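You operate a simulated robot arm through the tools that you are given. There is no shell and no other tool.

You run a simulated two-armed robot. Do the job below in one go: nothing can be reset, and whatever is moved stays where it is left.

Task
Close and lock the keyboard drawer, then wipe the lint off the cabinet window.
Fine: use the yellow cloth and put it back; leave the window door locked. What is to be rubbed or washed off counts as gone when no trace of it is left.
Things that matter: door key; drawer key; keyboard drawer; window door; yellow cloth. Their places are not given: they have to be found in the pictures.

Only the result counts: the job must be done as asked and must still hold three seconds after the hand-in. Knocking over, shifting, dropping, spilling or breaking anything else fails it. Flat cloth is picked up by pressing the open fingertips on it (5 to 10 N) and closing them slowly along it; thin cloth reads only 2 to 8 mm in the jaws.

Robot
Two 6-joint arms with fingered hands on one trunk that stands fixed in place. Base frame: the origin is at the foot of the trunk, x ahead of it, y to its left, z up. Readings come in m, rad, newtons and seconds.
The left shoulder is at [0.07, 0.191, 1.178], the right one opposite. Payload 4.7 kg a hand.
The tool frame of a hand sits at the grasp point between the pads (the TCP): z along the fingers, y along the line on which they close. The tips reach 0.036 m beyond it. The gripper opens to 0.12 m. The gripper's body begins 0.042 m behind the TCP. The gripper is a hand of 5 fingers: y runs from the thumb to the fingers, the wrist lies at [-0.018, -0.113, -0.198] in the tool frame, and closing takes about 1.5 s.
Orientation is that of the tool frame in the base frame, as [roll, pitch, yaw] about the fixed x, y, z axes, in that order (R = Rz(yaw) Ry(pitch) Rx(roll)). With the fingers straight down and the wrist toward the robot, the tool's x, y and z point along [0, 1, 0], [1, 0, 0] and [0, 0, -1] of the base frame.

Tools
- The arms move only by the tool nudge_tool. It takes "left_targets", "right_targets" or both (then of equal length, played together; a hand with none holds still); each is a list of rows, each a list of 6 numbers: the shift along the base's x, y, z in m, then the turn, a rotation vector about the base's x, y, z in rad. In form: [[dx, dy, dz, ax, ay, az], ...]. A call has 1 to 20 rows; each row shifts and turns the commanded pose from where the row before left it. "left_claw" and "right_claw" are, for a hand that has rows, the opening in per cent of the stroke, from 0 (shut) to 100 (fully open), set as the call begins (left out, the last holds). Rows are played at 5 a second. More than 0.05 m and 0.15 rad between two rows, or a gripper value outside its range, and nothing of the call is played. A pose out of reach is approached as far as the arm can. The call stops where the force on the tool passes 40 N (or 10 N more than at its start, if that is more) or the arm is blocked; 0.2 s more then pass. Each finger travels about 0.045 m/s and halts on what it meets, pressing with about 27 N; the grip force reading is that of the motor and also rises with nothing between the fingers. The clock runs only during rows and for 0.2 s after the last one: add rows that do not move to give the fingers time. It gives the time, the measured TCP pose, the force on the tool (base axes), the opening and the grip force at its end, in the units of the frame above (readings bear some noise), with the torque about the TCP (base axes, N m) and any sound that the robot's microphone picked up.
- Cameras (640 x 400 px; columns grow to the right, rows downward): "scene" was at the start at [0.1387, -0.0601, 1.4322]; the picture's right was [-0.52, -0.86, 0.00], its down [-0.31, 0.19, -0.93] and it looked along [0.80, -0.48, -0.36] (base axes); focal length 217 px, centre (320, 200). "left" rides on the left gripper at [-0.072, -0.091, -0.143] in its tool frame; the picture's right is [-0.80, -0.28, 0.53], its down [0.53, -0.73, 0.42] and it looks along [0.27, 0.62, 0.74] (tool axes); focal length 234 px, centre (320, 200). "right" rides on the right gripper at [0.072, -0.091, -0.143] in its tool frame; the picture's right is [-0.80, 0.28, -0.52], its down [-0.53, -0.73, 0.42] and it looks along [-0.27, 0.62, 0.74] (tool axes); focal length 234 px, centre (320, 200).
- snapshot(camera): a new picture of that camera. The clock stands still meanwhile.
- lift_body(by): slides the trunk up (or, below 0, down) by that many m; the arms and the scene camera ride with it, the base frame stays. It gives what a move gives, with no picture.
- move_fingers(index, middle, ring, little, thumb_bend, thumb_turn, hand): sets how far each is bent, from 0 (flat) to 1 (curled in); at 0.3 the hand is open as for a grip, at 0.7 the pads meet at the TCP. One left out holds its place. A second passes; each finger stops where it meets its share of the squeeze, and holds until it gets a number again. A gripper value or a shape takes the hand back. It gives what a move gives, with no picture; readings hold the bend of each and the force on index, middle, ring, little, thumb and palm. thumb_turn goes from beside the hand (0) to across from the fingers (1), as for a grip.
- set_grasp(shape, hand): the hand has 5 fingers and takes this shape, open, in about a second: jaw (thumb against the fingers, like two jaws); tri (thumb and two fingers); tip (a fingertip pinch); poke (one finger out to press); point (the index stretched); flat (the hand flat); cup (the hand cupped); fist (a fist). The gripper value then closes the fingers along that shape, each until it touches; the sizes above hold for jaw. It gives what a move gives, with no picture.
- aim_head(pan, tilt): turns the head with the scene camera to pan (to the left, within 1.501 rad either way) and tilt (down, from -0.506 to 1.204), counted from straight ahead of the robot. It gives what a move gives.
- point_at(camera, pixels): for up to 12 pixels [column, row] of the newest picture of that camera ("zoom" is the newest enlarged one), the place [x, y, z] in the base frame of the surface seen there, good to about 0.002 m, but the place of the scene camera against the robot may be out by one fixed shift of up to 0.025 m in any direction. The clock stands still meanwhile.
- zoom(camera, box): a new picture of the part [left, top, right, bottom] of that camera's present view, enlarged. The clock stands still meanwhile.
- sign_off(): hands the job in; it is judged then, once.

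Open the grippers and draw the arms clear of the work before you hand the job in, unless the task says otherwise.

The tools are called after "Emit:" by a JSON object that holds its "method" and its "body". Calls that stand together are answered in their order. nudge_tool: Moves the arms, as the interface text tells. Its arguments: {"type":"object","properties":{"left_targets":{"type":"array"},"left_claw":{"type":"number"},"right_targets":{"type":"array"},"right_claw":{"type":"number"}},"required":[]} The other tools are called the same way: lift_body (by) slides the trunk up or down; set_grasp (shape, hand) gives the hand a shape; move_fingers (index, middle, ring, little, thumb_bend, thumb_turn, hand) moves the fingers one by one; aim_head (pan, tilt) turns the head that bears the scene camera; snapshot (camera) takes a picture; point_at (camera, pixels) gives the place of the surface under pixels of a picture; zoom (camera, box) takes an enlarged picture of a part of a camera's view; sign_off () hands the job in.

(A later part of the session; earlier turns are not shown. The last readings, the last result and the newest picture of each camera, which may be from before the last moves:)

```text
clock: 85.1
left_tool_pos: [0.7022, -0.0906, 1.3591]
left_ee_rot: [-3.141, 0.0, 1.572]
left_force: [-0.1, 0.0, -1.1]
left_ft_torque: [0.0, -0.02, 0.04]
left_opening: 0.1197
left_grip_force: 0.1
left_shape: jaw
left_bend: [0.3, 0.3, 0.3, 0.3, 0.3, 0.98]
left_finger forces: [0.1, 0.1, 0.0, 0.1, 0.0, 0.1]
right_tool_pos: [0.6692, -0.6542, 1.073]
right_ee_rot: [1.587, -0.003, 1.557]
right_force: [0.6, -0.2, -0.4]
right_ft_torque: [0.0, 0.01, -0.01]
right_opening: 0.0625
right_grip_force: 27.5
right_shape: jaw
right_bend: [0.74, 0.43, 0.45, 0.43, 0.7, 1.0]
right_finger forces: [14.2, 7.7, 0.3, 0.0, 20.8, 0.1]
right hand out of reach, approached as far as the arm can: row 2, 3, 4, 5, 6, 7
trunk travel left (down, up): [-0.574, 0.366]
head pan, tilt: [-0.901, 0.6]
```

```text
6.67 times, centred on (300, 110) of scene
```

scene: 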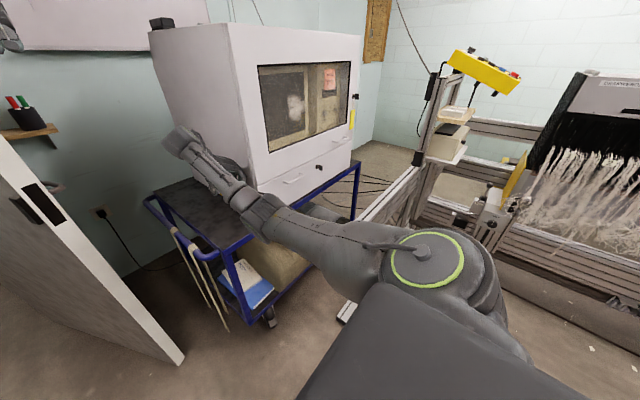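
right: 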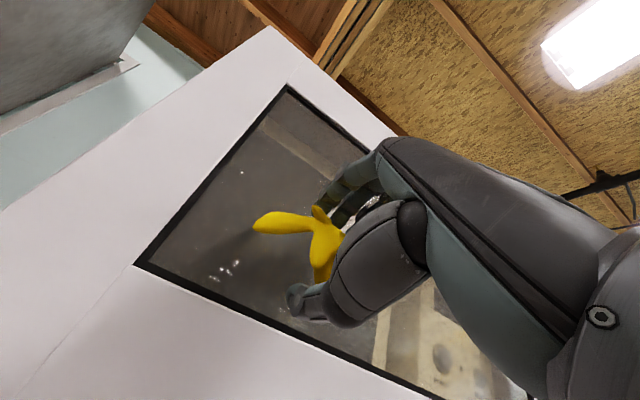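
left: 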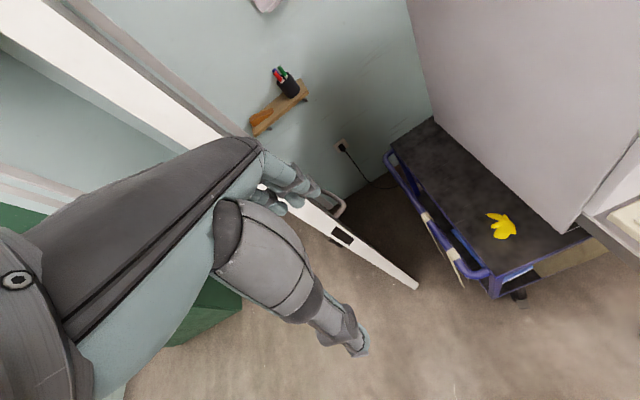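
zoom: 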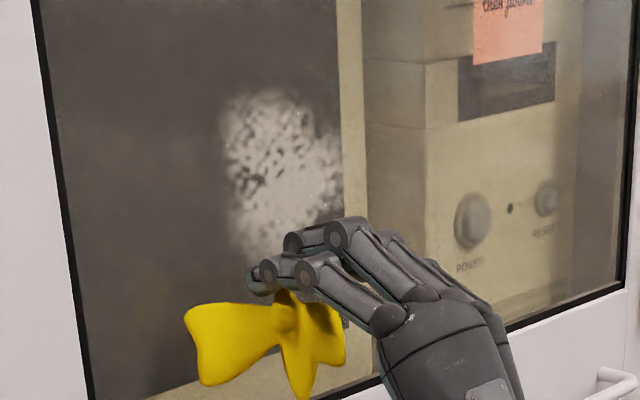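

No visible change yet. I back off, take yaw ≈ −0.26 (well inside reach), and press again in front of the lint.

Emit:
{"method": "nudge_tool", "body": {"right_targets": [[-0.02, 0, 0, 0, 0, 0], [-0.005, -0.022, 0.0223, 0, 0, -0.083], [-0.005, -0.022, 0.0223, 0, 0, -0.083], [0, -0.022, 0.0223, 0, 0, -0.083], [0, 0, 0, 0, 0, 0]]}}

Emit:
{"method": "nudge_tool", "body": {"right_targets": [[0.008, 0, 0, 0, 0, 0], [0.006, 0, 0, 0, 0, 0], [0.004, 0, 0, 0, 0, 0], [0, 0, 0, 0, 0, 0]]}}

Emit:
{"method": "snapshot", "body": {"camera": "right"}}

```text
clock: 86.3
left_tool_pos: [0.7029, -0.0903, 1.3588]
left_ee_rot: [-3.141, 0.002, 1.573]
left_force: [-0.3, 0.2, -0.1]
left_ft_torque: [0.0, -0.01, 0.02]
left_opening: 0.1198
left_grip_force: 0.0
left_shape: jaw
left_bend: [0.3, 0.3, 0.3, 0.3, 0.3, 0.98]
left_finger forces: [0.0, 0.0, 0.1, 0.0, 0.0, 0.0]
right_tool_pos: [0.6404, -0.7211, 1.1387]
right_ee_rot: [1.585, -0.001, 1.311]
right_force: [-0.2, 0.4, -0.8]
right_ft_torque: [0.03, 0.0, 0.01]
right_opening: 0.0625
right_grip_force: 27.0
right_shape: jaw
right_bend: [0.74, 0.43, 0.45, 0.43, 0.7, 1.0]
right_finger forces: [14.2, 7.7, 0.3, 0.0, 20.7, 0.1]
trunk travel left (down, up): [-0.574, 0.366]
head pan, tilt: [-0.901, 0.6]
```

```text
clock: 87.3
left_tool_pos: [0.7021, -0.091, 1.3603]
left_ee_rot: [3.141, -0.001, 1.571]
left_force: [-0.5, 0.4, 0.0]
left_ft_torque: [-0.01, 0.01, 0.04]
left_opening: 0.1201
left_grip_force: 0.1
left_shape: jaw
left_bend: [0.3, 0.3, 0.3, 0.3, 0.3, 0.98]
left_finger forces: [0.0, 0.1, 0.0, 0.0, 0.0, 0.1]
right_tool_pos: [0.657, -0.7199, 1.14]
right_ee_rot: [1.585, -0.001, 1.313]
right_force: [-0.1, -0.3, 0.1]
right_ft_torque: [-0.02, 0.01, -0.05]
right_opening: 0.0622
right_grip_force: 26.8
right_shape: jaw
right_bend: [0.74, 0.43, 0.45, 0.43, 0.7, 1.0]
right_finger forces: [14.1, 7.8, 0.3, 0.1, 20.7, 0.1]
trunk travel left (down, up): [-0.574, 0.366]
head pan, tilt: [-0.901, 0.6]
```

```text
taken
```

right: 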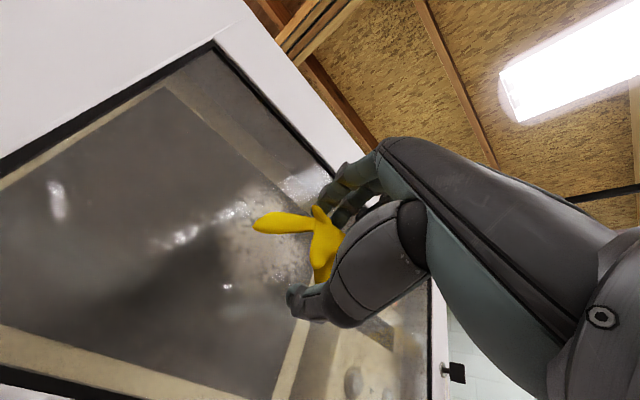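

Reachable throughout. I continue pressing in 3 mm steps.

Emit:
{"method": "nudge_tool", "body": {"right_targets": [[0.004, 0, 0, 0, 0, 0], [0.003, 0, 0, 0, 0, 0], [0.003, 0, 0, 0, 0, 0], [0, 0, 0, 0, 0, 0]]}}

```text
clock: 88.3
left_tool_pos: [0.7009, -0.0908, 1.3592]
left_ee_rot: [3.141, 0.001, 1.573]
left_force: [0.1, 0.5, -0.5]
left_ft_torque: [0.06, 0.02, -0.02]
left_opening: 0.1197
left_grip_force: 0.1
left_shape: jaw
left_bend: [0.3, 0.3, 0.3, 0.3, 0.3, 0.98]
left_finger forces: [0.0, 0.0, 0.0, 0.0, 0.0, 0.0]
right_tool_pos: [0.6663, -0.7205, 1.1381]
right_ee_rot: [1.584, -0.001, 1.312]
right_force: [-1.1, -0.2, -0.3]
right_ft_torque: [0.02, -0.01, 0.04]
right_opening: 0.0623
right_grip_force: 26.7
right_shape: jaw
right_bend: [0.74, 0.43, 0.45, 0.43, 0.7, 1.0]
right_finger forces: [14.9, 7.5, 0.4, 0.0, 21.0, 0.0]
trunk travel left (down, up): [-0.574, 0.366]
head pan, tilt: [-0.901, 0.6]
```

Contact begins at x=0.666. I add 2 mm and make short vertical strokes, then read the force.

Emit:
{"method": "nudge_tool", "body": {"right_targets": [[0.002, 0, 0, 0, 0, 0], [0, 0, 0.015, 0, 0, 0], [0, 0, 0.015, 0, 0, 0], [0, 0, 0.015, 0, 0, 0], [0, 0, -0.015, 0, 0, 0], [0, 0, -0.015, 0, 0, 0], [0, 0, -0.015, 0, 0, 0], [0, 0, -0.015, 0, 0, 0]]}}

Emit:
{"method": "snapshot", "body": {"camera": "right"}}

Emit:
{"method": "zoom", "body": {"camera": "scene", "box": [270, 80, 330, 140]}}

```text
clock: 90.1
left_tool_pos: [0.7025, -0.0902, 1.3585]
left_ee_rot: [3.142, 0.0, 1.573]
left_force: [-0.4, -1.0, -0.2]
left_ft_torque: [0.02, 0.02, 0.0]
left_opening: 0.1197
left_grip_force: 0.2
left_shape: jaw
left_bend: [0.3, 0.3, 0.3, 0.3, 0.3, 0.98]
left_finger forces: [0.0, 0.0, 0.0, 0.0, 0.0, 0.0]
right_tool_pos: [0.6693, -0.7213, 1.124]
right_ee_rot: [1.586, -0.001, 1.311]
right_force: [-1.6, 0.3, 0.3]
right_ft_torque: [0.02, -0.02, 0.08]
right_opening: 0.0624
right_grip_force: 27.5
right_shape: jaw
right_bend: [0.74, 0.43, 0.45, 0.43, 0.7, 1.0]
right_finger forces: [16.1, 7.4, 0.0, 0.0, 21.0, 0.0]
trunk travel left (down, up): [-0.574, 0.366]
head pan, tilt: [-0.901, 0.6]
```

```text
taken
```

right: 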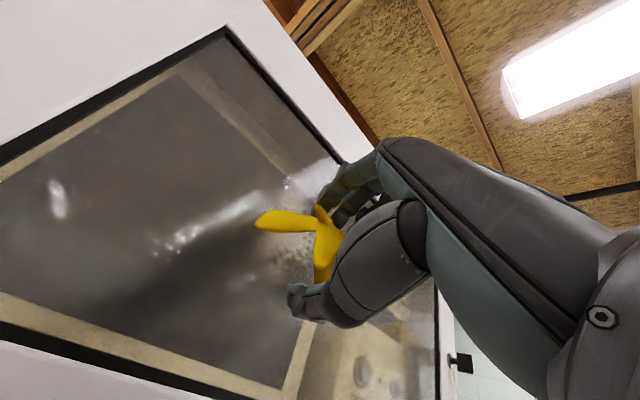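

```text
6.67 times, centred on (300, 110) of scene
```

zoom: 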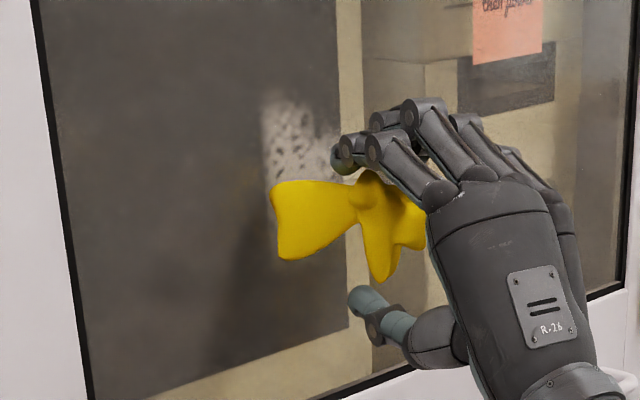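

It works: the lint's left part is gone (its edge is now at 262 px instead of 222), at under 2 N. I go on with full-height strokes, stepping 13 mm to the right each time.

Emit:
{"method": "nudge_tool", "body": {"right_targets": [[0.001, 0, -0.02, 0, 0, 0], [0, 0, -0.02, 0, 0, 0], [0, 0, -0.02, 0, 0, 0], [0, -0.013, 0, 0, 0, 0], [0, 0, 0.019, 0, 0, 0], [0, 0, 0.019, 0, 0, 0], [0, 0, 0.019, 0, 0, 0], [0, 0, 0.019, 0, 0, 0], [0, 0, 0.019, 0, 0, 0], [0, 0, 0.019, 0, 0, 0], [0, 0, 0.019, 0, 0, 0], [0, -0.013, 0, 0, 0, 0], [0, 0, -0.019, 0, 0, 0], [0, 0, -0.019, 0, 0, 0], [0, 0, -0.019, 0, 0, 0], [0, 0, -0.019, 0, 0, 0], [0, 0, -0.019, 0, 0, 0], [0, 0, -0.019, 0, 0, 0], [0, 0, -0.019, 0, 0, 0]]}}

Emit:
{"method": "zoom", "body": {"camera": "scene", "box": [270, 80, 330, 140]}}

```text
clock: 94.1
left_tool_pos: [0.7016, -0.0907, 1.3585]
left_ee_rot: [3.141, 0.0, 1.572]
left_force: [0.3, -0.7, -0.4]
left_ft_torque: [0.03, 0.03, -0.03]
left_opening: 0.1198
left_grip_force: 0.0
left_shape: jaw
left_bend: [0.3, 0.3, 0.3, 0.3, 0.3, 0.98]
left_finger forces: [0.1, 0.0, 0.1, 0.1, 0.0, 0.1]
right_tool_pos: [0.6693, -0.7461, 1.063]
right_ee_rot: [1.586, 0.0, 1.315]
right_force: [-1.1, -0.3, 0.5]
right_ft_torque: [0.03, 0.02, 0.08]
right_opening: 0.0623
right_grip_force: 26.8
right_shape: jaw
right_bend: [0.74, 0.43, 0.45, 0.43, 0.7, 1.0]
right_finger forces: [15.0, 6.7, 0.0, 0.0, 20.6, 0.1]
trunk travel left (down, up): [-0.574, 0.366]
head pan, tilt: [-0.901, 0.6]
```

```text
6.67 times, centred on (300, 110) of scene
```

zoom: 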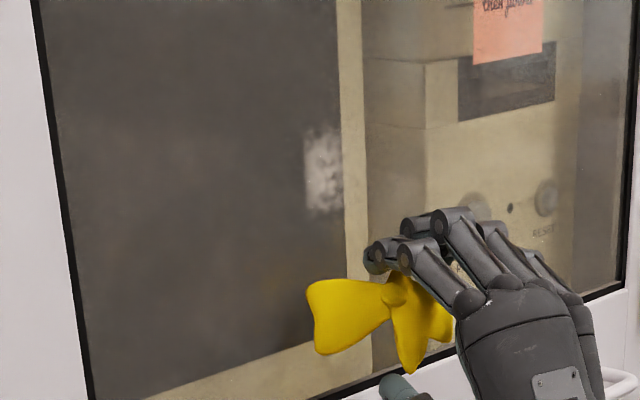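

Only a strip at px 303–342 remains. I continue with two more strokes further right.

Emit:
{"method": "nudge_tool", "body": {"right_targets": [[0, -0.013, 0, 0, 0, 0], [0, 0, 0.019, 0, 0, 0], [0, 0, 0.019, 0, 0, 0], [0, 0, 0.019, 0, 0, 0], [0, 0, 0.019, 0, 0, 0], [0, 0, 0.019, 0, 0, 0], [0, 0, 0.019, 0, 0, 0], [0, 0, 0.019, 0, 0, 0], [0, -0.013, 0, 0, 0, 0], [0, 0, -0.019, 0, 0, 0], [0, 0, -0.019, 0, 0, 0], [0, 0, -0.019, 0, 0, 0], [0, 0, -0.019, 0, 0, 0], [0, 0, -0.019, 0, 0, 0], [0, 0, -0.019, 0, 0, 0], [0, 0, -0.019, 0, 0, 0]]}}

Emit:
{"method": "zoom", "body": {"camera": "scene", "box": [270, 80, 330, 140]}}

```text
clock: 97.5
left_tool_pos: [0.7027, -0.0906, 1.3586]
left_ee_rot: [-3.141, 0.0, 1.573]
left_force: [-0.2, -0.2, -0.6]
left_ft_torque: [-0.01, 0.0, -0.02]
left_opening: 0.1197
left_grip_force: 0.0
left_shape: jaw
left_bend: [0.3, 0.3, 0.3, 0.3, 0.3, 0.98]
left_finger forces: [0.0, 0.0, 0.1, 0.0, 0.0, 0.0]
right_tool_pos: [0.6697, -0.7722, 1.0631]
right_ee_rot: [1.586, -0.001, 1.311]
right_force: [-0.5, 0.3, -0.3]
right_ft_torque: [-0.01, -0.02, 0.06]
right_opening: 0.0622
right_grip_force: 27.6
right_shape: jaw
right_bend: [0.74, 0.43, 0.45, 0.43, 0.7, 1.0]
right_finger forces: [14.8, 6.6, 0.0, 0.1, 20.6, 0.0]
trunk travel left (down, up): [-0.574, 0.366]
head pan, tilt: [-0.901, 0.6]
```

```text
6.67 times, centred on (300, 110) of scene
```

zoom: 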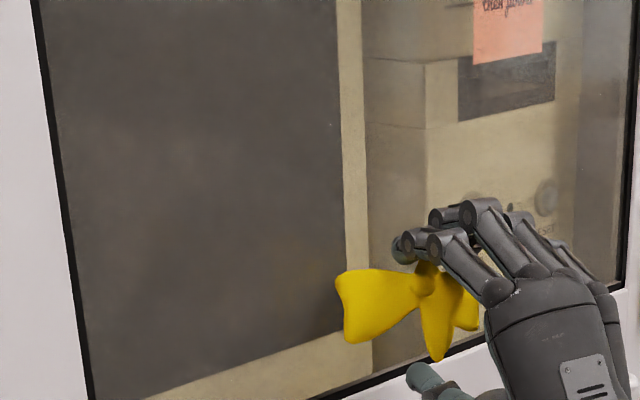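

No lint is visible now. To be sure no trace is left against the light background, I press 1.5 mm more and do two more strokes to the right, a bit taller.

Emit:
{"method": "nudge_tool", "body": {"right_targets": [[0.0015, -0.013, 0, 0, 0, 0], [0, 0, 0.02, 0, 0, 0], [0, 0, 0.02, 0, 0, 0], [0, 0, 0.02, 0, 0, 0], [0, 0, 0.02, 0, 0, 0], [0, 0, 0.02, 0, 0, 0], [0, 0, 0.02, 0, 0, 0], [0, 0, 0.02, 0, 0, 0], [0, 0, 0.02, 0, 0, 0], [0, -0.013, 0, 0, 0, 0], [0, 0, -0.02, 0, 0, 0], [0, 0, -0.02, 0, 0, 0], [0, 0, -0.02, 0, 0, 0], [0, 0, -0.02, 0, 0, 0], [0, 0, -0.02, 0, 0, 0], [0, 0, -0.02, 0, 0, 0], [0, 0, -0.02, 0, 0, 0], [0, 0, -0.02, 0, 0, 0]]}}

Emit:
{"method": "zoom", "body": {"camera": "scene", "box": [270, 80, 330, 140]}}

```text
clock: 101.3
left_tool_pos: [0.7016, -0.0912, 1.3592]
left_ee_rot: [-3.141, 0.001, 1.572]
left_force: [-0.7, -0.2, -0.6]
left_ft_torque: [0.01, 0.01, 0.04]
left_opening: 0.1198
left_grip_force: 0.1
left_shape: jaw
left_bend: [0.3, 0.3, 0.3, 0.3, 0.3, 0.98]
left_finger forces: [0.0, 0.0, 0.1, 0.0, 0.1, 0.0]
right_tool_pos: [0.6651, -0.7876, 1.0665]
right_ee_rot: [1.588, -0.003, 1.308]
right_force: [0.4, -0.3, -1.1]
right_ft_torque: [0.02, 0.01, -0.01]
right_opening: 0.0621
right_grip_force: 27.1
right_shape: jaw
right_bend: [0.74, 0.43, 0.45, 0.43, 0.7, 1.0]
right_finger forces: [13.9, 7.3, 0.0, 0.0, 20.6, 0.1]
right hand out of reach, approached as far as the arm can: row 16, 17, 18
trunk travel left (down, up): [-0.574, 0.366]
head pan, tilt: [-0.901, 0.6]
```

```text
6.67 times, centred on (300, 110) of scene
```

zoom: 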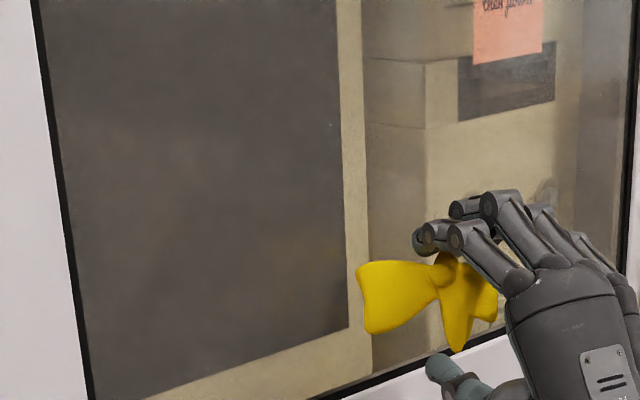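

I make a second pass back toward the left, to catch any faint remains.

Emit:
{"method": "nudge_tool", "body": {"right_targets": [[0.005, 0.018, 0, 0, 0, 0], [0, 0, 0.022, 0, 0, 0], [0, 0, 0.022, 0, 0, 0], [0, 0, 0.022, 0, 0, 0], [0, 0, 0.022, 0, 0, 0], [0, 0, 0.022, 0, 0, 0], [0, 0, 0.022, 0, 0, 0], [0, 0.018, 0, 0, 0, 0], [0, 0, -0.022, 0, 0, 0], [0, 0, -0.022, 0, 0, 0], [0, 0, -0.022, 0, 0, 0], [0, 0, -0.022, 0, 0, 0], [0, 0, -0.022, 0, 0, 0], [0, 0, -0.022, 0, 0, 0]]}}

Emit:
{"method": "nudge_tool", "body": {"right_targets": [[0, 0.018, 0, 0, 0, 0], [0, 0, 0.022, 0, 0, 0], [0, 0, 0.022, 0, 0, 0], [0, 0, 0.022, 0, 0, 0], [0, 0, 0.022, 0, 0, 0], [0, 0, 0.022, 0, 0, 0], [0, 0, 0.022, 0, 0, 0], [0, 0.018, 0, 0, 0, 0], [0, 0, -0.022, 0, 0, 0], [0, 0, -0.022, 0, 0, 0], [0, 0, -0.022, 0, 0, 0], [0, 0, -0.022, 0, 0, 0], [0, 0, -0.022, 0, 0, 0], [0, 0, -0.022, 0, 0, 0]]}}

Emit:
{"method": "zoom", "body": {"camera": "scene", "box": [240, 60, 360, 180]}}

```text
clock: 104.3
left_tool_pos: [0.7027, -0.0914, 1.3578]
left_ee_rot: [3.141, -0.001, 1.571]
left_force: [0.2, 0.0, -0.2]
left_ft_torque: [-0.01, 0.05, 0.0]
left_opening: 0.1199
left_grip_force: 0.0
left_shape: jaw
left_bend: [0.3, 0.3, 0.3, 0.3, 0.3, 0.98]
left_finger forces: [0.0, 0.0, 0.1, 0.0, 0.0, 0.0]
right_tool_pos: [0.6713, -0.7503, 1.0685]
right_ee_rot: [1.586, -0.001, 1.312]
right_force: [-1.3, 1.0, -0.2]
right_ft_torque: [0.0, 0.0, 0.07]
right_opening: 0.0619
right_grip_force: 27.3
right_shape: jaw
right_bend: [0.74, 0.43, 0.45, 0.43, 0.71, 1.0]
right_finger forces: [15.3, 6.3, 0.0, 0.0, 20.5, 0.1]
trunk travel left (down, up): [-0.574, 0.366]
head pan, tilt: [-0.901, 0.6]
```

```text
clock: 107.3
left_tool_pos: [0.7036, -0.0925, 1.3599]
left_ee_rot: [3.142, 0.0, 1.57]
left_force: [-0.5, -0.1, 0.3]
left_ft_torque: [0.01, 0.04, -0.01]
left_opening: 0.12
left_grip_force: 0.0
left_shape: jaw
left_bend: [0.3, 0.3, 0.3, 0.3, 0.3, 0.98]
left_finger forces: [0.0, 0.0, 0.0, 0.1, 0.0, 0.0]
right_tool_pos: [0.6714, -0.716, 1.0664]
right_ee_rot: [1.587, -0.002, 1.313]
right_force: [-0.2, -0.7, -0.6]
right_ft_torque: [-0.02, -0.01, -0.01]
right_opening: 0.0614
right_grip_force: 26.9
right_shape: jaw
right_bend: [0.74, 0.43, 0.45, 0.43, 0.71, 1.0]
right_finger forces: [14.6, 6.7, 0.1, 0.1, 20.6, 0.0]
trunk travel left (down, up): [-0.574, 0.366]
head pan, tilt: [-0.901, 0.6]
```

```text
3.33 times, centred on (300, 120) of scene
```

zoom: 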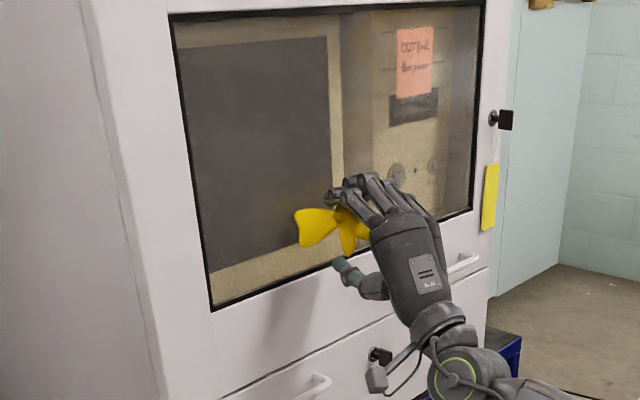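

One more pair of strokes at the left edge with slightly more press, then I inspect the window with the right camera.

Emit:
{"method": "nudge_tool", "body": {"right_targets": [[0.002, 0.012, 0, 0, 0, 0], [0, 0, 0.022, 0, 0, 0], [0, 0, 0.022, 0, 0, 0], [0, 0, 0.022, 0, 0, 0], [0, 0, 0.022, 0, 0, 0], [0, 0, 0.022, 0, 0, 0], [0, 0, 0.022, 0, 0, 0], [0, 0.015, 0, 0, 0, 0], [0, 0, -0.022, 0, 0, 0], [0, 0, -0.022, 0, 0, 0], [0, 0, -0.022, 0, 0, 0], [0, 0, -0.022, 0, 0, 0], [0, 0, -0.022, 0, 0, 0]]}}

Emit:
{"method": "nudge_tool", "body": {"right_targets": [[-0.02, -0.01, 0, 0, 0, 0], [-0.03, -0.02, 0.01, 0, 0, 0], [-0.03, -0.02, 0.01, 0, 0, 0]]}}

Emit:
{"method": "snapshot", "body": {"camera": "right"}}

Emit:
{"method": "zoom", "body": {"camera": "scene", "box": [254, 60, 354, 160]}}

```text
clock: 110.1
left_tool_pos: [0.7024, -0.0909, 1.3585]
left_ee_rot: [3.141, 0.0, 1.574]
left_force: [-0.6, 0.5, 0.1]
left_ft_torque: [0.05, 0.01, -0.03]
left_opening: 0.12
left_grip_force: 0.1
left_shape: jaw
left_bend: [0.3, 0.3, 0.3, 0.3, 0.3, 0.98]
left_finger forces: [0.0, 0.0, 0.0, 0.0, 0.1, 0.0]
right_tool_pos: [0.6741, -0.6872, 1.0893]
right_ee_rot: [1.588, -0.001, 1.311]
right_force: [-1.7, -0.6, -0.6]
right_ft_torque: [-0.03, 0.0, 0.04]
right_opening: 0.0619
right_grip_force: 26.8
right_shape: jaw
right_bend: [0.74, 0.43, 0.45, 0.43, 0.71, 1.0]
right_finger forces: [14.9, 6.8, 0.0, 0.0, 20.7, 0.1]
trunk travel left (down, up): [-0.574, 0.366]
head pan, tilt: [-0.901, 0.6]
```

```text
clock: 110.9
left_tool_pos: [0.7002, -0.0901, 1.3614]
left_ee_rot: [3.14, 0.0, 1.572]
left_force: [0.0, 0.2, 0.7]
left_ft_torque: [0.0, -0.02, 0.02]
left_opening: 0.1201
left_grip_force: 0.0
left_shape: jaw
left_bend: [0.3, 0.3, 0.3, 0.3, 0.3, 0.98]
left_finger forces: [0.1, 0.0, 0.0, 0.0, 0.0, 0.0]
right_tool_pos: [0.593, -0.7356, 1.1099]
right_ee_rot: [1.585, -0.002, 1.313]
right_force: [-0.2, -0.9, 0.0]
right_ft_torque: [-0.01, 0.02, 0.01]
right_opening: 0.062
right_grip_force: 27.2
right_shape: jaw
right_bend: [0.74, 0.43, 0.45, 0.43, 0.71, 1.0]
right_finger forces: [14.2, 7.2, 0.1, 0.0, 20.4, 0.1]
trunk travel left (down, up): [-0.574, 0.366]
head pan, tilt: [-0.901, 0.6]
```

```text
taken
```

right: 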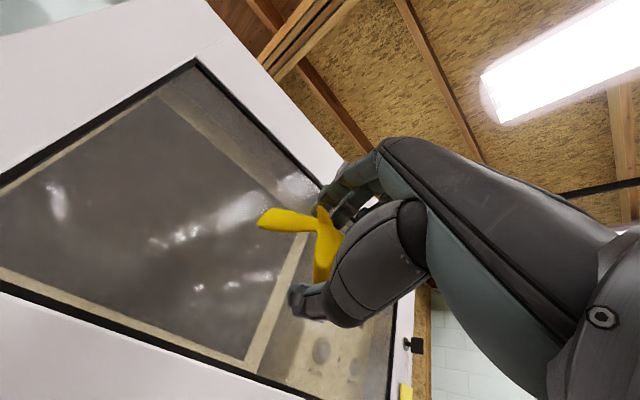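

```text
4.00 times, centred on (304, 110) of scene
```

zoom: 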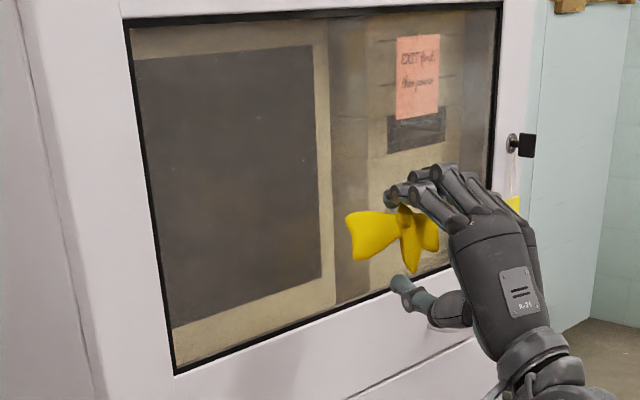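

The window looks clean; bright spots in the right view are lamp reflections. I sample the former lint area: rays should now go through to the monitor.

Emit:
{"method": "zoom", "body": {"camera": "scene", "box": [280, 85, 320, 125]}}

Emit:
{"method": "point_at", "body": {"camera": "zoom", "pixels": [[120, 60], [180, 60], [240, 60], [300, 60], [340, 60], [120, 120], [180, 120], [240, 120], [300, 120], [340, 120], [370, 120], [400, 120]]}}

Emit:
{"method": "point_at", "body": {"camera": "zoom", "pixels": [[120, 200], [180, 200], [240, 200], [300, 200], [340, 200], [370, 200], [150, 280], [210, 280], [270, 280], [330, 280], [370, 280], [400, 200]]}}

```text
10.00 times, centred on (300, 105) of scene
```

zoom: 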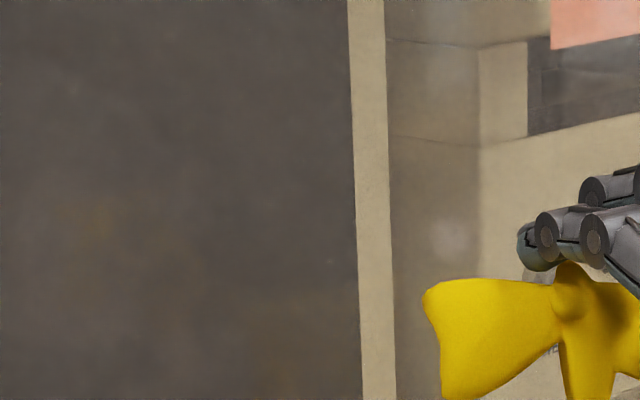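

```text
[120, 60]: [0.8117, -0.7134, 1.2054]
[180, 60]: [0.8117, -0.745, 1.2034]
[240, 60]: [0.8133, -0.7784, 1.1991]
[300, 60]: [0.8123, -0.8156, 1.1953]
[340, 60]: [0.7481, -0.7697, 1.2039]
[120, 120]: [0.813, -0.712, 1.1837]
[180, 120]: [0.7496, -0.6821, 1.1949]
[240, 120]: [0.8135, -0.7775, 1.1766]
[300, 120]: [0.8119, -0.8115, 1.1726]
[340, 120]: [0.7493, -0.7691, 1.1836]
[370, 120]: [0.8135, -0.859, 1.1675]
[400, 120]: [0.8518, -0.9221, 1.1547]
```

```text
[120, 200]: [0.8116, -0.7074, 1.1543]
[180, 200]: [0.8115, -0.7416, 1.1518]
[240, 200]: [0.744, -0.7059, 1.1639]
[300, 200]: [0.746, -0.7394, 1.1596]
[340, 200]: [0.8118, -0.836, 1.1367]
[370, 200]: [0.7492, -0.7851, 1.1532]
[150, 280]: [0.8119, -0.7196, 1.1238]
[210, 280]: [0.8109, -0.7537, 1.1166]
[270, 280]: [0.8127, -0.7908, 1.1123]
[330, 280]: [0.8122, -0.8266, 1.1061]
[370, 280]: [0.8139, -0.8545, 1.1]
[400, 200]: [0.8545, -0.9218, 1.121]
```

Rays pass through in most places, and the rest match the plain pane's own surfaces. I inspect the area once more from the right camera.

Emit:
{"method": "zoom", "body": {"camera": "right", "box": [130, 150, 290, 310]}}

Emit:
{"method": "aim_head", "body": {"pan": -0.6, "tilt": 0.3}}

Emit:
{"method": "snapshot", "body": {"camera": "scene"}}

```text
2.50 times, centred on (210, 230) of right
```

zoom: 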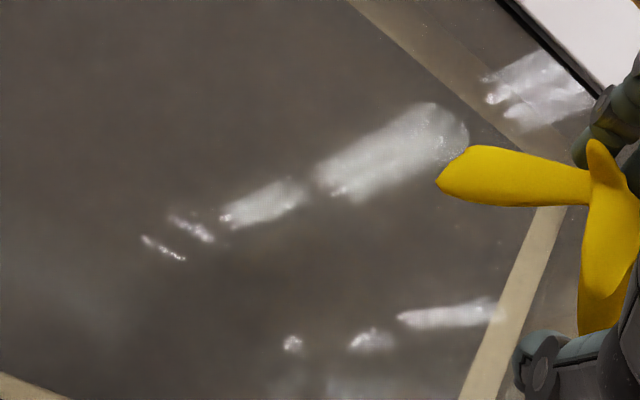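

```text
clock: 111.7
left_tool_pos: [0.702, -0.0916, 1.3584]
left_ee_rot: [3.14, 0.0, 1.572]
left_force: [-0.5, -0.9, -0.2]
left_ft_torque: [0.02, -0.01, 0.02]
left_opening: 0.12
left_grip_force: 0.1
left_shape: jaw
left_bend: [0.3, 0.3, 0.3, 0.3, 0.3, 0.98]
left_finger forces: [0.0, 0.0, 0.0, 0.1, 0.0, 0.0]
right_tool_pos: [0.5939, -0.736, 1.1086]
right_ee_rot: [1.586, -0.001, 1.312]
right_force: [0.4, 0.4, 0.9]
right_ft_torque: [0.0, 0.04, 0.02]
right_opening: 0.0619
right_grip_force: 27.0
right_shape: jaw
right_bend: [0.74, 0.43, 0.45, 0.43, 0.71, 1.0]
right_finger forces: [14.1, 7.2, 0.0, 0.0, 20.2, 0.0]
trunk travel left (down, up): [-0.574, 0.366]
head pan, tilt: [-0.6, 0.3]
```

```text
taken
```

scene: 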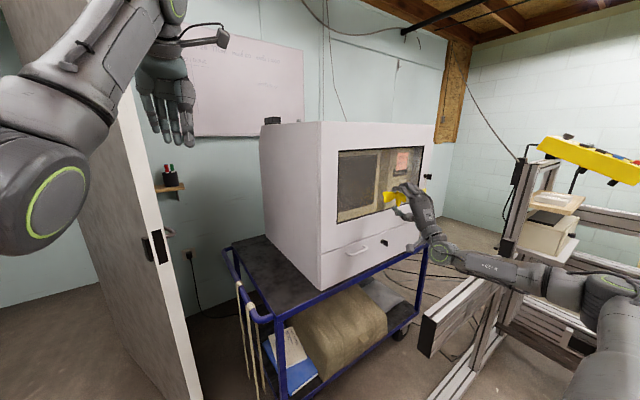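

Only lamp reflections are left, the lint is gone. Now I carry the cloth back, reversing the swing to the cart side.

Emit:
{"method": "nudge_tool", "body": {"right_targets": [[0, -0.001, 0.024, 0, 0, 0.076], [0.003, 0.03, -0.018, 0.0258, 0.1404, 0], [0.003, 0.03, -0.018, 0.0258, 0.1404, 0], [0.003, 0.03, -0.018, 0.0258, 0.1404, 0], [0.003, 0.03, -0.018, 0.0258, 0.1404, 0], [0.003, 0.03, -0.018, 0.0258, 0.1404, 0], [0.003, 0.03, -0.018, 0.0258, 0.1404, 0], [0.003, 0.03, -0.018, 0.0258, 0.1404, 0], [0.003, 0.03, -0.018, 0.0258, 0.1404, 0], [0.003, 0.03, -0.018, 0.0258, 0.1404, 0], [0.003, 0.03, -0.018, 0.0258, 0.1404, 0], [0.003, 0.03, -0.018, 0.0258, 0.1404, 0]]}}

Emit:
{"method": "snapshot", "body": {"camera": "scene"}}

```text
clock: 114.3
left_tool_pos: [0.7042, -0.0891, 1.3585]
left_ee_rot: [-3.14, 0.003, 1.571]
left_force: [0.4, -0.5, -0.6]
left_ft_torque: [0.0, 0.06, 0.01]
left_opening: 0.1199
left_grip_force: 0.1
left_shape: jaw
left_bend: [0.3, 0.3, 0.3, 0.3, 0.3, 0.98]
left_finger forces: [0.0, 0.0, 0.0, 0.0, 0.0, 0.1]
right_tool_pos: [0.6283, -0.4068, 0.9359]
right_ee_rot: [-3.125, 0.002, 1.387]
right_force: [-0.4, 1.1, -1.6]
right_ft_torque: [0.02, 0.01, 0.01]
right_opening: 0.0613
right_grip_force: 27.4
right_shape: jaw
right_bend: [0.74, 0.43, 0.45, 0.43, 0.71, 1.0]
right_finger forces: [14.1, 6.9, 0.1, 0.0, 19.6, 0.0]
trunk travel left (down, up): [-0.574, 0.366]
head pan, tilt: [-0.6, 0.3]
```

```text
taken
```

scene: 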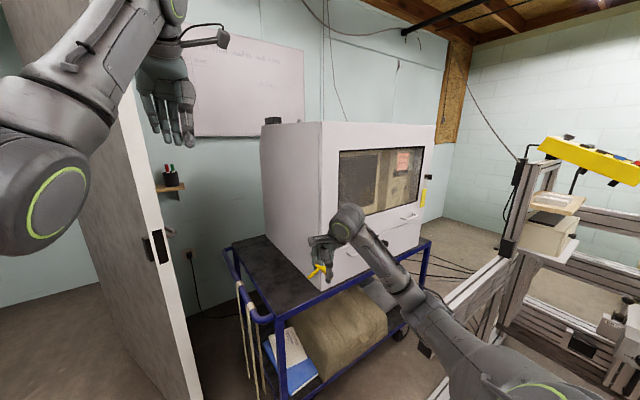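

I move forward beside the cabinet, keeping to the left of its side wall.

Emit:
{"method": "nudge_tool", "body": {"right_targets": [[0.03, 0.025, 0, 0, 0, 0], [0.04, 0.012, 0, 0, 0, 0], [0.043, 0.005, -0.005, 0, 0, 0], [0.043, 0.003, -0.005, 0, 0, 0], [0.042, 0.002, -0.006, 0, 0, 0]]}}

Emit:
{"method": "snapshot", "body": {"camera": "right"}}

```text
clock: 115.5
left_tool_pos: [0.7039, -0.0896, 1.3587]
left_ee_rot: [-3.14, 0.0, 1.571]
left_force: [0.2, 0.5, -0.1]
left_ft_torque: [0.01, 0.0, 0.0]
left_opening: 0.12
left_grip_force: 0.1
left_shape: jaw
left_bend: [0.3, 0.3, 0.3, 0.3, 0.3, 0.98]
left_finger forces: [0.1, 0.0, 0.0, 0.1, 0.1, 0.0]
right_tool_pos: [0.8273, -0.3601, 0.9176]
right_ee_rot: [-3.128, 0.0, 1.388]
right_force: [1.0, 0.0, -0.4]
right_ft_torque: [0.0, 0.0, 0.01]
right_opening: 0.0614
right_grip_force: 26.5
right_shape: jaw
right_bend: [0.74, 0.43, 0.45, 0.43, 0.71, 1.0]
right_finger forces: [14.2, 7.0, 0.0, 0.1, 19.7, 0.0]
trunk travel left (down, up): [-0.574, 0.366]
head pan, tilt: [-0.6, 0.3]
```

```text
taken
```

right: 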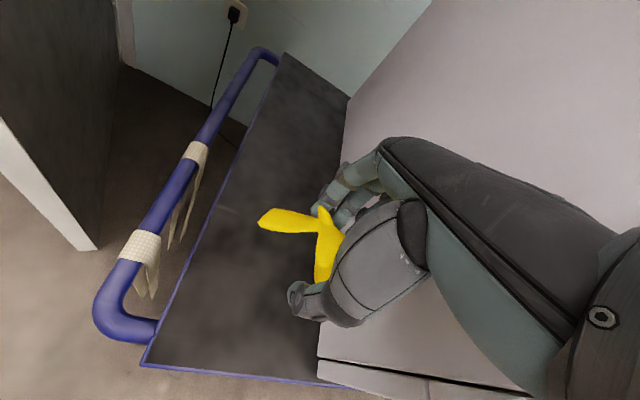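

I turn the hand a quarter about z, as it was when it picked the cloth up, a little lower to stay in reach.

Emit:
{"method": "nudge_tool", "body": {"right_targets": [[-0.0006, -0.0006, -0.002, 0, 0, -0.138], [-0.0006, -0.0006, -0.002, 0, 0, -0.138], [-0.0006, -0.0006, -0.002, 0, 0, -0.138], [-0.0006, -0.0006, -0.002, 0, 0, -0.138], [-0.0006, -0.0006, -0.002, 0, 0, -0.138], [-0.0006, -0.0006, -0.002, 0, 0, -0.138], [-0.0006, -0.0006, -0.002, 0, 0, -0.138], [-0.0006, -0.0006, -0.002, 0, 0, -0.138], [-0.0006, -0.0006, -0.002, 0, 0, -0.138], [-0.0006, -0.0006, -0.002, -0.015, 0, -0.138]]}}

Emit:
{"method": "snapshot", "body": {"camera": "right"}}

```text
clock: 117.7
left_tool_pos: [0.7032, -0.0891, 1.3596]
left_ee_rot: [-3.14, 0.001, 1.572]
left_force: [-0.6, -0.4, 0.4]
left_ft_torque: [-0.03, -0.03, -0.03]
left_opening: 0.1198
left_grip_force: 0.0
left_shape: jaw
left_bend: [0.3, 0.3, 0.3, 0.3, 0.3, 0.98]
left_finger forces: [0.0, 0.1, 0.0, 0.1, 0.0, 0.0]
right_tool_pos: [0.8242, -0.367, 0.8983]
right_ee_rot: [3.139, 0.002, 0.006]
right_force: [0.5, 0.5, -0.3]
right_ft_torque: [0.01, 0.02, 0.0]
right_opening: 0.0613
right_grip_force: 26.7
right_shape: jaw
right_bend: [0.74, 0.43, 0.45, 0.43, 0.71, 1.0]
right_finger forces: [14.1, 7.0, 0.0, 0.0, 19.4, 0.0]
right hand out of reach, approached as far as the arm can: row 10
trunk travel left (down, up): [-0.574, 0.366]
head pan, tilt: [-0.6, 0.3]
```

```text
taken
```

right: 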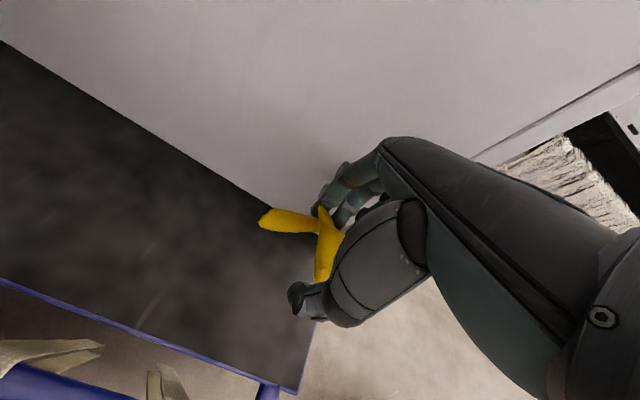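

I lower the cloth to the cart until it touches.

Emit:
{"method": "nudge_tool", "body": {"right_targets": [[-0.001, 0, -0.035, 0, 0, 0], [-0.001, 0, -0.035, 0, 0, 0], [-0.001, 0, -0.03, 0, 0, 0], [0, 0, -0.008, 0, 0, 0], [0, 0, -0.004, 0, 0, 0], [0, 0, 0, 0, 0, 0]]}}

```text
clock: 119.1
left_tool_pos: [0.7017, -0.0886, 1.3608]
left_ee_rot: [3.14, 0.0, 1.571]
left_force: [0.2, -0.3, 0.1]
left_ft_torque: [0.03, -0.03, -0.01]
left_opening: 0.1201
left_grip_force: 0.0
left_shape: jaw
left_bend: [0.3, 0.3, 0.3, 0.3, 0.3, 0.98]
left_finger forces: [0.1, 0.1, 0.0, 0.0, 0.1, 0.1]
right_tool_pos: [0.8209, -0.3642, 0.7905]
right_ee_rot: [3.137, -0.004, 0.007]
right_force: [6.3, -0.8, 14.0]
right_ft_torque: [-0.39, 0.02, 0.15]
right_opening: 0.0618
right_grip_force: 27.2
right_shape: jaw
right_bend: [0.74, 0.43, 0.45, 0.43, 0.71, 1.0]
right_finger forces: [13.9, 10.3, 2.9, 0.1, 21.5, 0.1]
trunk travel left (down, up): [-0.574, 0.366]
head pan, tilt: [-0.6, 0.3]
```

It touches with 14 N at z=0.79. I rise 3 mm to relax, then open the hand fully.

Emit:
{"method": "nudge_tool", "body": {"right_targets": [[0, 0, 0.002, 0, 0, 0], [0, 0, 0.001, 0, 0, 0]]}}

Emit:
{"method": "nudge_tool", "body": {"right_targets": [[0, 0, 0, 0, 0, 0], [0, 0, 0, 0, 0, 0], [0, 0, 0, 0, 0, 0], [0, 0, 0, 0, 0, 0], [0, 0, 0, 0, 0, 0], [0, 0, 0, 0, 0, 0], [0, 0, 0, 0, 0, 0]], "right_claw": 100}}

Emit:
{"method": "snapshot", "body": {"camera": "right"}}

```text
clock: 119.7
left_tool_pos: [0.7011, -0.0906, 1.3605]
left_ee_rot: [-3.141, 0.0, 1.572]
left_force: [0.4, -0.6, 0.5]
left_ft_torque: [-0.03, 0.0, 0.03]
left_opening: 0.12
left_grip_force: 0.1
left_shape: jaw
left_bend: [0.3, 0.3, 0.3, 0.3, 0.3, 0.98]
left_finger forces: [0.0, 0.1, 0.1, 0.1, 0.0, 0.1]
right_tool_pos: [0.8187, -0.3659, 0.7909]
right_ee_rot: [3.139, 0.002, 0.006]
right_force: [4.9, 0.4, 8.2]
right_ft_torque: [-0.21, -0.01, 0.09]
right_opening: 0.0617
right_grip_force: 26.8
right_shape: jaw
right_bend: [0.74, 0.43, 0.45, 0.43, 0.71, 1.0]
right_finger forces: [13.7, 8.3, 2.6, 0.0, 21.2, 0.1]
trunk travel left (down, up): [-0.574, 0.366]
head pan, tilt: [-0.6, 0.3]
```

```text
clock: 121.3
left_tool_pos: [0.7015, -0.0907, 1.3588]
left_ee_rot: [-3.141, 0.0, 1.57]
left_force: [0.6, 0.0, -0.2]
left_ft_torque: [-0.03, -0.03, -0.01]
left_opening: 0.12
left_grip_force: 0.1
left_shape: jaw
left_bend: [0.3, 0.3, 0.3, 0.3, 0.3, 0.98]
left_finger forces: [0.0, 0.0, 0.0, 0.0, 0.0, 0.0]
right_tool_pos: [0.8208, -0.3676, 0.7887]
right_ee_rot: [3.14, 0.0, 0.007]
right_force: [0.7, -0.3, 0.1]
right_ft_torque: [-0.02, -0.01, -0.02]
right_opening: 0.1194
right_grip_force: 0.0
right_shape: jaw
right_bend: [0.3, 0.3, 0.3, 0.3, 0.3, 0.98]
right_finger forces: [0.1, 0.1, 0.1, 0.0, 0.1, 0.1]
trunk travel left (down, up): [-0.574, 0.366]
head pan, tilt: [-0.6, 0.3]
```

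```text
taken
```

right: 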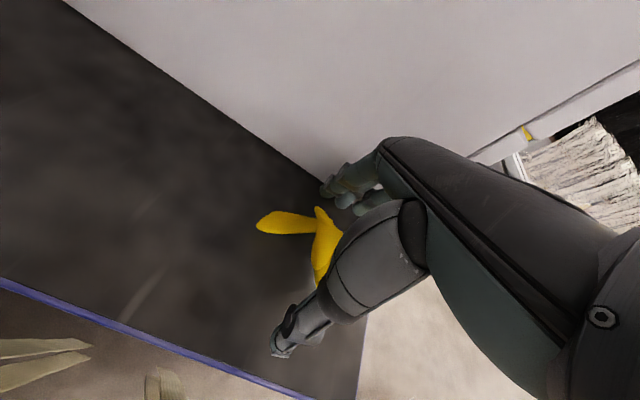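

The hand is open and free of force with the cloth resting on the cart. I rise straight up to z≈0.91.

Emit:
{"method": "nudge_tool", "body": {"right_targets": [[0, 0, 0.02, 0, 0, 0], [0, 0, 0.035, 0, 0, 0], [0, 0, 0.035, 0, 0, 0], [0, 0, 0.03, 0, 0, 0]]}}

Emit:
{"method": "snapshot", "body": {"camera": "right"}}

Emit:
{"method": "point_at", "body": {"camera": "right", "pixels": [[240, 265], [270, 275], [280, 285], [275, 265], [270, 290], [285, 275]]}}

```text
clock: 122.3
left_tool_pos: [0.702, -0.0892, 1.3602]
left_ee_rot: [3.142, 0.001, 1.574]
left_force: [-0.5, -0.2, -0.2]
left_ft_torque: [0.0, -0.04, 0.01]
left_opening: 0.12
left_grip_force: 0.0
left_shape: jaw
left_bend: [0.3, 0.3, 0.3, 0.3, 0.3, 0.98]
left_finger forces: [0.0, 0.1, 0.1, 0.0, 0.0, 0.1]
right_tool_pos: [0.8245, -0.369, 0.9086]
right_ee_rot: [3.139, 0.002, 0.009]
right_force: [-0.2, 0.1, -0.7]
right_ft_torque: [-0.04, -0.01, -0.01]
right_opening: 0.1194
right_grip_force: 0.1
right_shape: jaw
right_bend: [0.3, 0.3, 0.3, 0.3, 0.3, 0.98]
right_finger forces: [0.1, 0.0, 0.0, 0.0, 0.1, 0.0]
right hand out of reach, approached as far as the arm can: row 4
trunk travel left (down, up): [-0.574, 0.366]
head pan, tilt: [-0.6, 0.3]
```

```text
taken
```

right: 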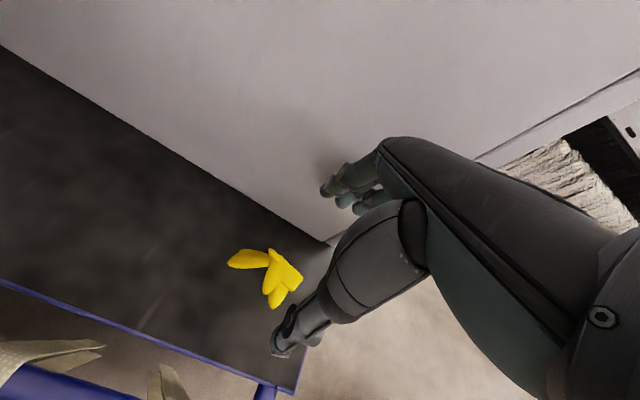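

```text
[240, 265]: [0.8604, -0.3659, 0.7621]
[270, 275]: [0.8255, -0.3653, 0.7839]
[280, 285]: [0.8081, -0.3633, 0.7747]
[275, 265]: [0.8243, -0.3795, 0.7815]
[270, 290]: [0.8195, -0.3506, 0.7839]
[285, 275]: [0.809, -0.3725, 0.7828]
```

The cloth lies where it was, centred about (0.824,−0.366). I turn the hand back and then withdraw.

Emit:
{"method": "nudge_tool", "body": {"right_targets": [[0, 0, 0, 0, 0, 0.138], [0, 0, 0, 0, 0, 0.138], [0, 0.001, 0.002, 0, 0, 0.138], [0, 0.001, 0.002, 0, 0, 0.138], [0, 0.001, 0.002, 0, 0, 0.138], [0, 0.002, 0.002, 0, 0, 0.138], [0, 0.002, 0.002, 0, 0, 0.138], [0, 0.002, 0.002, 0, 0, 0.138], [0, 0.001, 0, 0, 0, 0.138], [0, 0.001, 0, 0, 0, 0.138]]}}

Emit:
{"method": "nudge_tool", "body": {"right_targets": [[-0.04, 0, 0.01, 0, 0, 0], [-0.045, 0, 0.01, 0, 0, 0], [-0.045, 0, 0.005, 0, 0, 0], [-0.04, -0.01, 0, 0, 0, 0], [-0.03, -0.025, 0, 0, 0, 0]]}}

Emit:
{"method": "snapshot", "body": {"camera": "scene"}}

```text
clock: 124.5
left_tool_pos: [0.7028, -0.0908, 1.3591]
left_ee_rot: [-3.141, 0.001, 1.572]
left_force: [-0.3, -0.1, -0.3]
left_ft_torque: [0.0, 0.0, 0.0]
left_opening: 0.1199
left_grip_force: 0.0
left_shape: jaw
left_bend: [0.3, 0.3, 0.3, 0.3, 0.3, 0.98]
left_finger forces: [0.0, 0.1, 0.1, 0.0, 0.1, 0.0]
right_tool_pos: [0.826, -0.3589, 0.9191]
right_ee_rot: [3.14, 0.0, 1.389]
right_force: [1.4, 0.1, -0.1]
right_ft_torque: [0.04, 0.02, 0.01]
right_opening: 0.1193
right_grip_force: 0.1
right_shape: jaw
right_bend: [0.3, 0.3, 0.3, 0.3, 0.3, 0.98]
right_finger forces: [0.0, 0.0, 0.0, 0.0, 0.0, 0.0]
trunk travel left (down, up): [-0.574, 0.366]
head pan, tilt: [-0.6, 0.3]
```

```text
clock: 125.7
left_tool_pos: [0.7005, -0.0912, 1.3605]
left_ee_rot: [3.139, -0.002, 1.573]
left_force: [-0.2, -0.4, 0.9]
left_ft_torque: [0.01, -0.03, -0.02]
left_opening: 0.1198
left_grip_force: 0.0
left_shape: jaw
left_bend: [0.3, 0.3, 0.3, 0.3, 0.3, 0.98]
left_finger forces: [0.0, 0.0, 0.1, 0.0, 0.0, 0.0]
right_tool_pos: [0.629, -0.4001, 0.9379]
right_ee_rot: [3.14, -0.001, 1.39]
right_force: [-0.8, -0.2, -0.8]
right_ft_torque: [0.0, -0.02, -0.02]
right_opening: 0.1199
right_grip_force: 0.1
right_shape: jaw
right_bend: [0.3, 0.3, 0.3, 0.3, 0.3, 0.98]
right_finger forces: [0.0, 0.1, 0.0, 0.0, 0.1, 0.0]
right hand out of reach, approached as far as the arm can: row 4
trunk travel left (down, up): [-0.574, 0.366]
head pan, tilt: [-0.6, 0.3]
```

```text
taken
```

scene: 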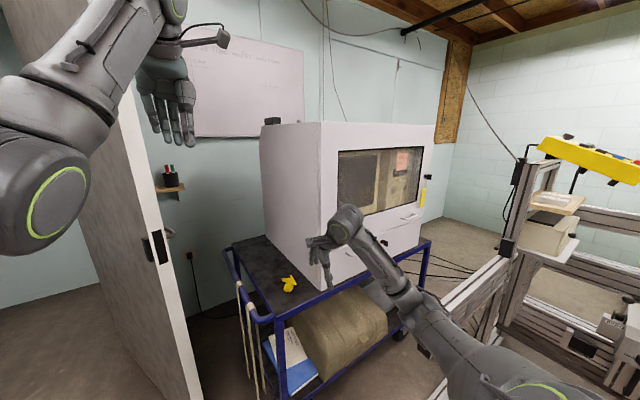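

Everything is in place. I raise the hand and tilt it so that its camera gives a frontal look at the window for a last check.

Emit:
{"method": "nudge_tool", "body": {"right_targets": [[-0.01, -0.015, 0.042, -0.03, -0.098, -0.04], [-0.01, -0.015, 0.042, -0.03, -0.098, -0.04], [-0.01, -0.015, 0.042, -0.03, -0.098, -0.04], [-0.01, -0.015, 0.042, -0.03, -0.098, -0.04], [-0.01, -0.015, 0.042, -0.03, -0.098, -0.04], [-0.01, -0.015, 0.042, -0.03, -0.098, -0.04], [-0.01, -0.015, 0.042, -0.03, -0.098, -0.04], [-0.01, -0.015, 0.042, -0.03, -0.098, -0.04]]}}

Emit:
{"method": "snapshot", "body": {"camera": "right"}}

Emit:
{"method": "zoom", "body": {"camera": "scene", "box": [320, 140, 440, 260]}}

```text
clock: 127.5
left_tool_pos: [0.7008, -0.0908, 1.3593]
left_ee_rot: [3.139, 0.0, 1.572]
left_force: [0.3, 0.0, -0.3]
left_ft_torque: [0.0, -0.06, 0.01]
left_opening: 0.1201
left_grip_force: 0.2
left_shape: jaw
left_bend: [0.3, 0.3, 0.3, 0.3, 0.3, 0.98]
left_finger forces: [0.0, 0.0, 0.0, 0.1, 0.1, 0.1]
right_tool_pos: [0.5516, -0.5188, 1.2757]
right_ee_rot: [2.325, -0.038, 1.065]
right_force: [0.2, 0.9, -0.2]
right_ft_torque: [0.0, -0.05, 0.01]
right_opening: 0.1197
right_grip_force: 0.0
right_shape: jaw
right_bend: [0.3, 0.3, 0.3, 0.3, 0.3, 0.98]
right_finger forces: [0.1, 0.1, 0.0, 0.0, 0.0, 0.0]
trunk travel left (down, up): [-0.574, 0.366]
head pan, tilt: [-0.6, 0.3]
```

```text
taken
```

right: 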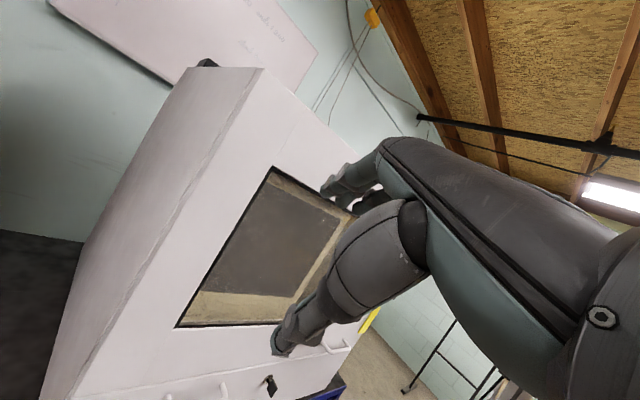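

```text
3.33 times, centred on (380, 200) of scene
```

zoom: 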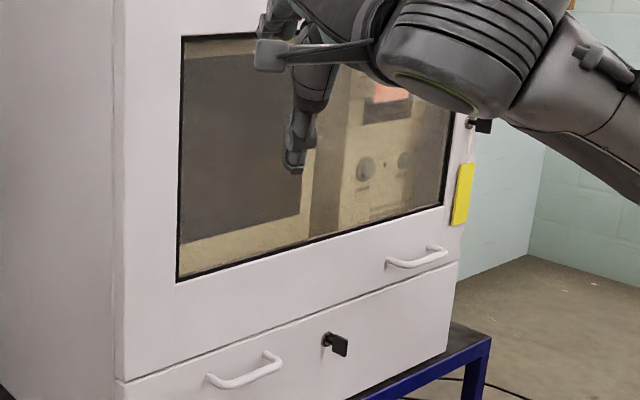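

The CRT area looks uniform. I zoom in there once more.

Emit:
{"method": "zoom", "body": {"camera": "right", "box": [220, 170, 350, 300]}}

Emit:
{"method": "zoom", "body": {"camera": "scene", "box": [340, 140, 400, 200]}}

```text
3.08 times, centred on (285, 235) of right
```

zoom: 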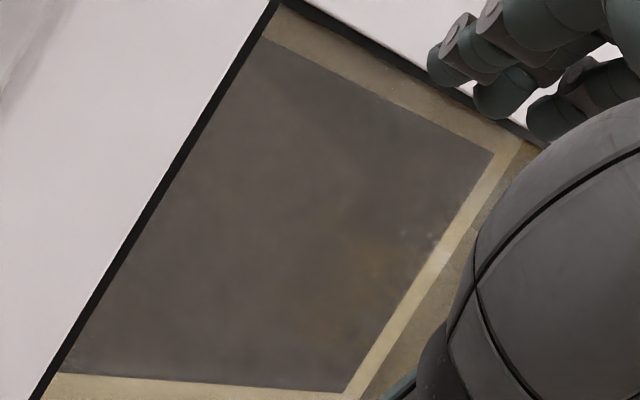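

```text
6.67 times, centred on (370, 170) of scene
```

zoom: 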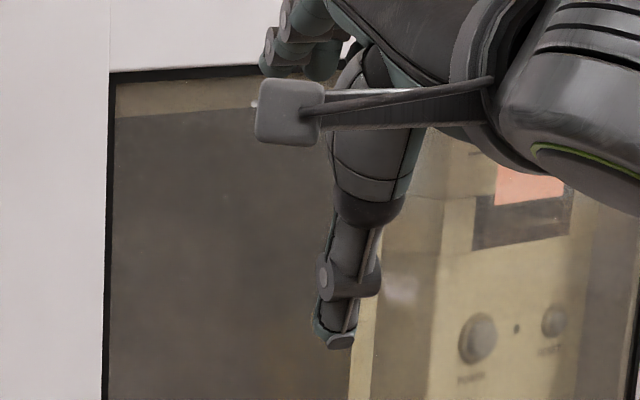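

There is a faint light speck near (430,240) in that zoom, at the CRT's edge. I look closer whether it is a residue or a reflection.

Emit:
{"method": "zoom", "body": {"camera": "right", "box": [300, 232, 340, 257]}}

Emit:
{"method": "point_at", "body": {"camera": "zoom", "pixels": [[300, 250], [320, 260], [340, 240], [360, 230], [310, 280], [330, 220], [280, 260], [350, 270], [380, 250], [250, 200]]}}

```text
16.00 times, centred on (320, 244) of right
```

zoom: 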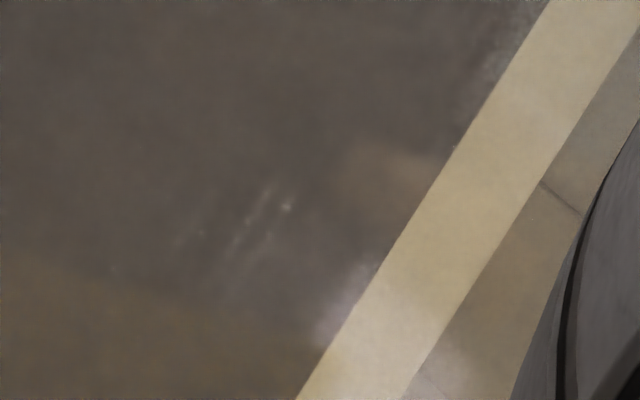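

```text
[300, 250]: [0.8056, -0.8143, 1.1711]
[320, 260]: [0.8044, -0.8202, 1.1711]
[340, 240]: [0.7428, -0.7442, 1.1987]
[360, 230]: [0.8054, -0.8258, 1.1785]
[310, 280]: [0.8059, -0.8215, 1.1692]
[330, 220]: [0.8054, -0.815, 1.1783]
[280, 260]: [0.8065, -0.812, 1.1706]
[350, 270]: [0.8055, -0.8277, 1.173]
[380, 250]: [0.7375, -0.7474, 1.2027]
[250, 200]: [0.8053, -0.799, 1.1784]
```

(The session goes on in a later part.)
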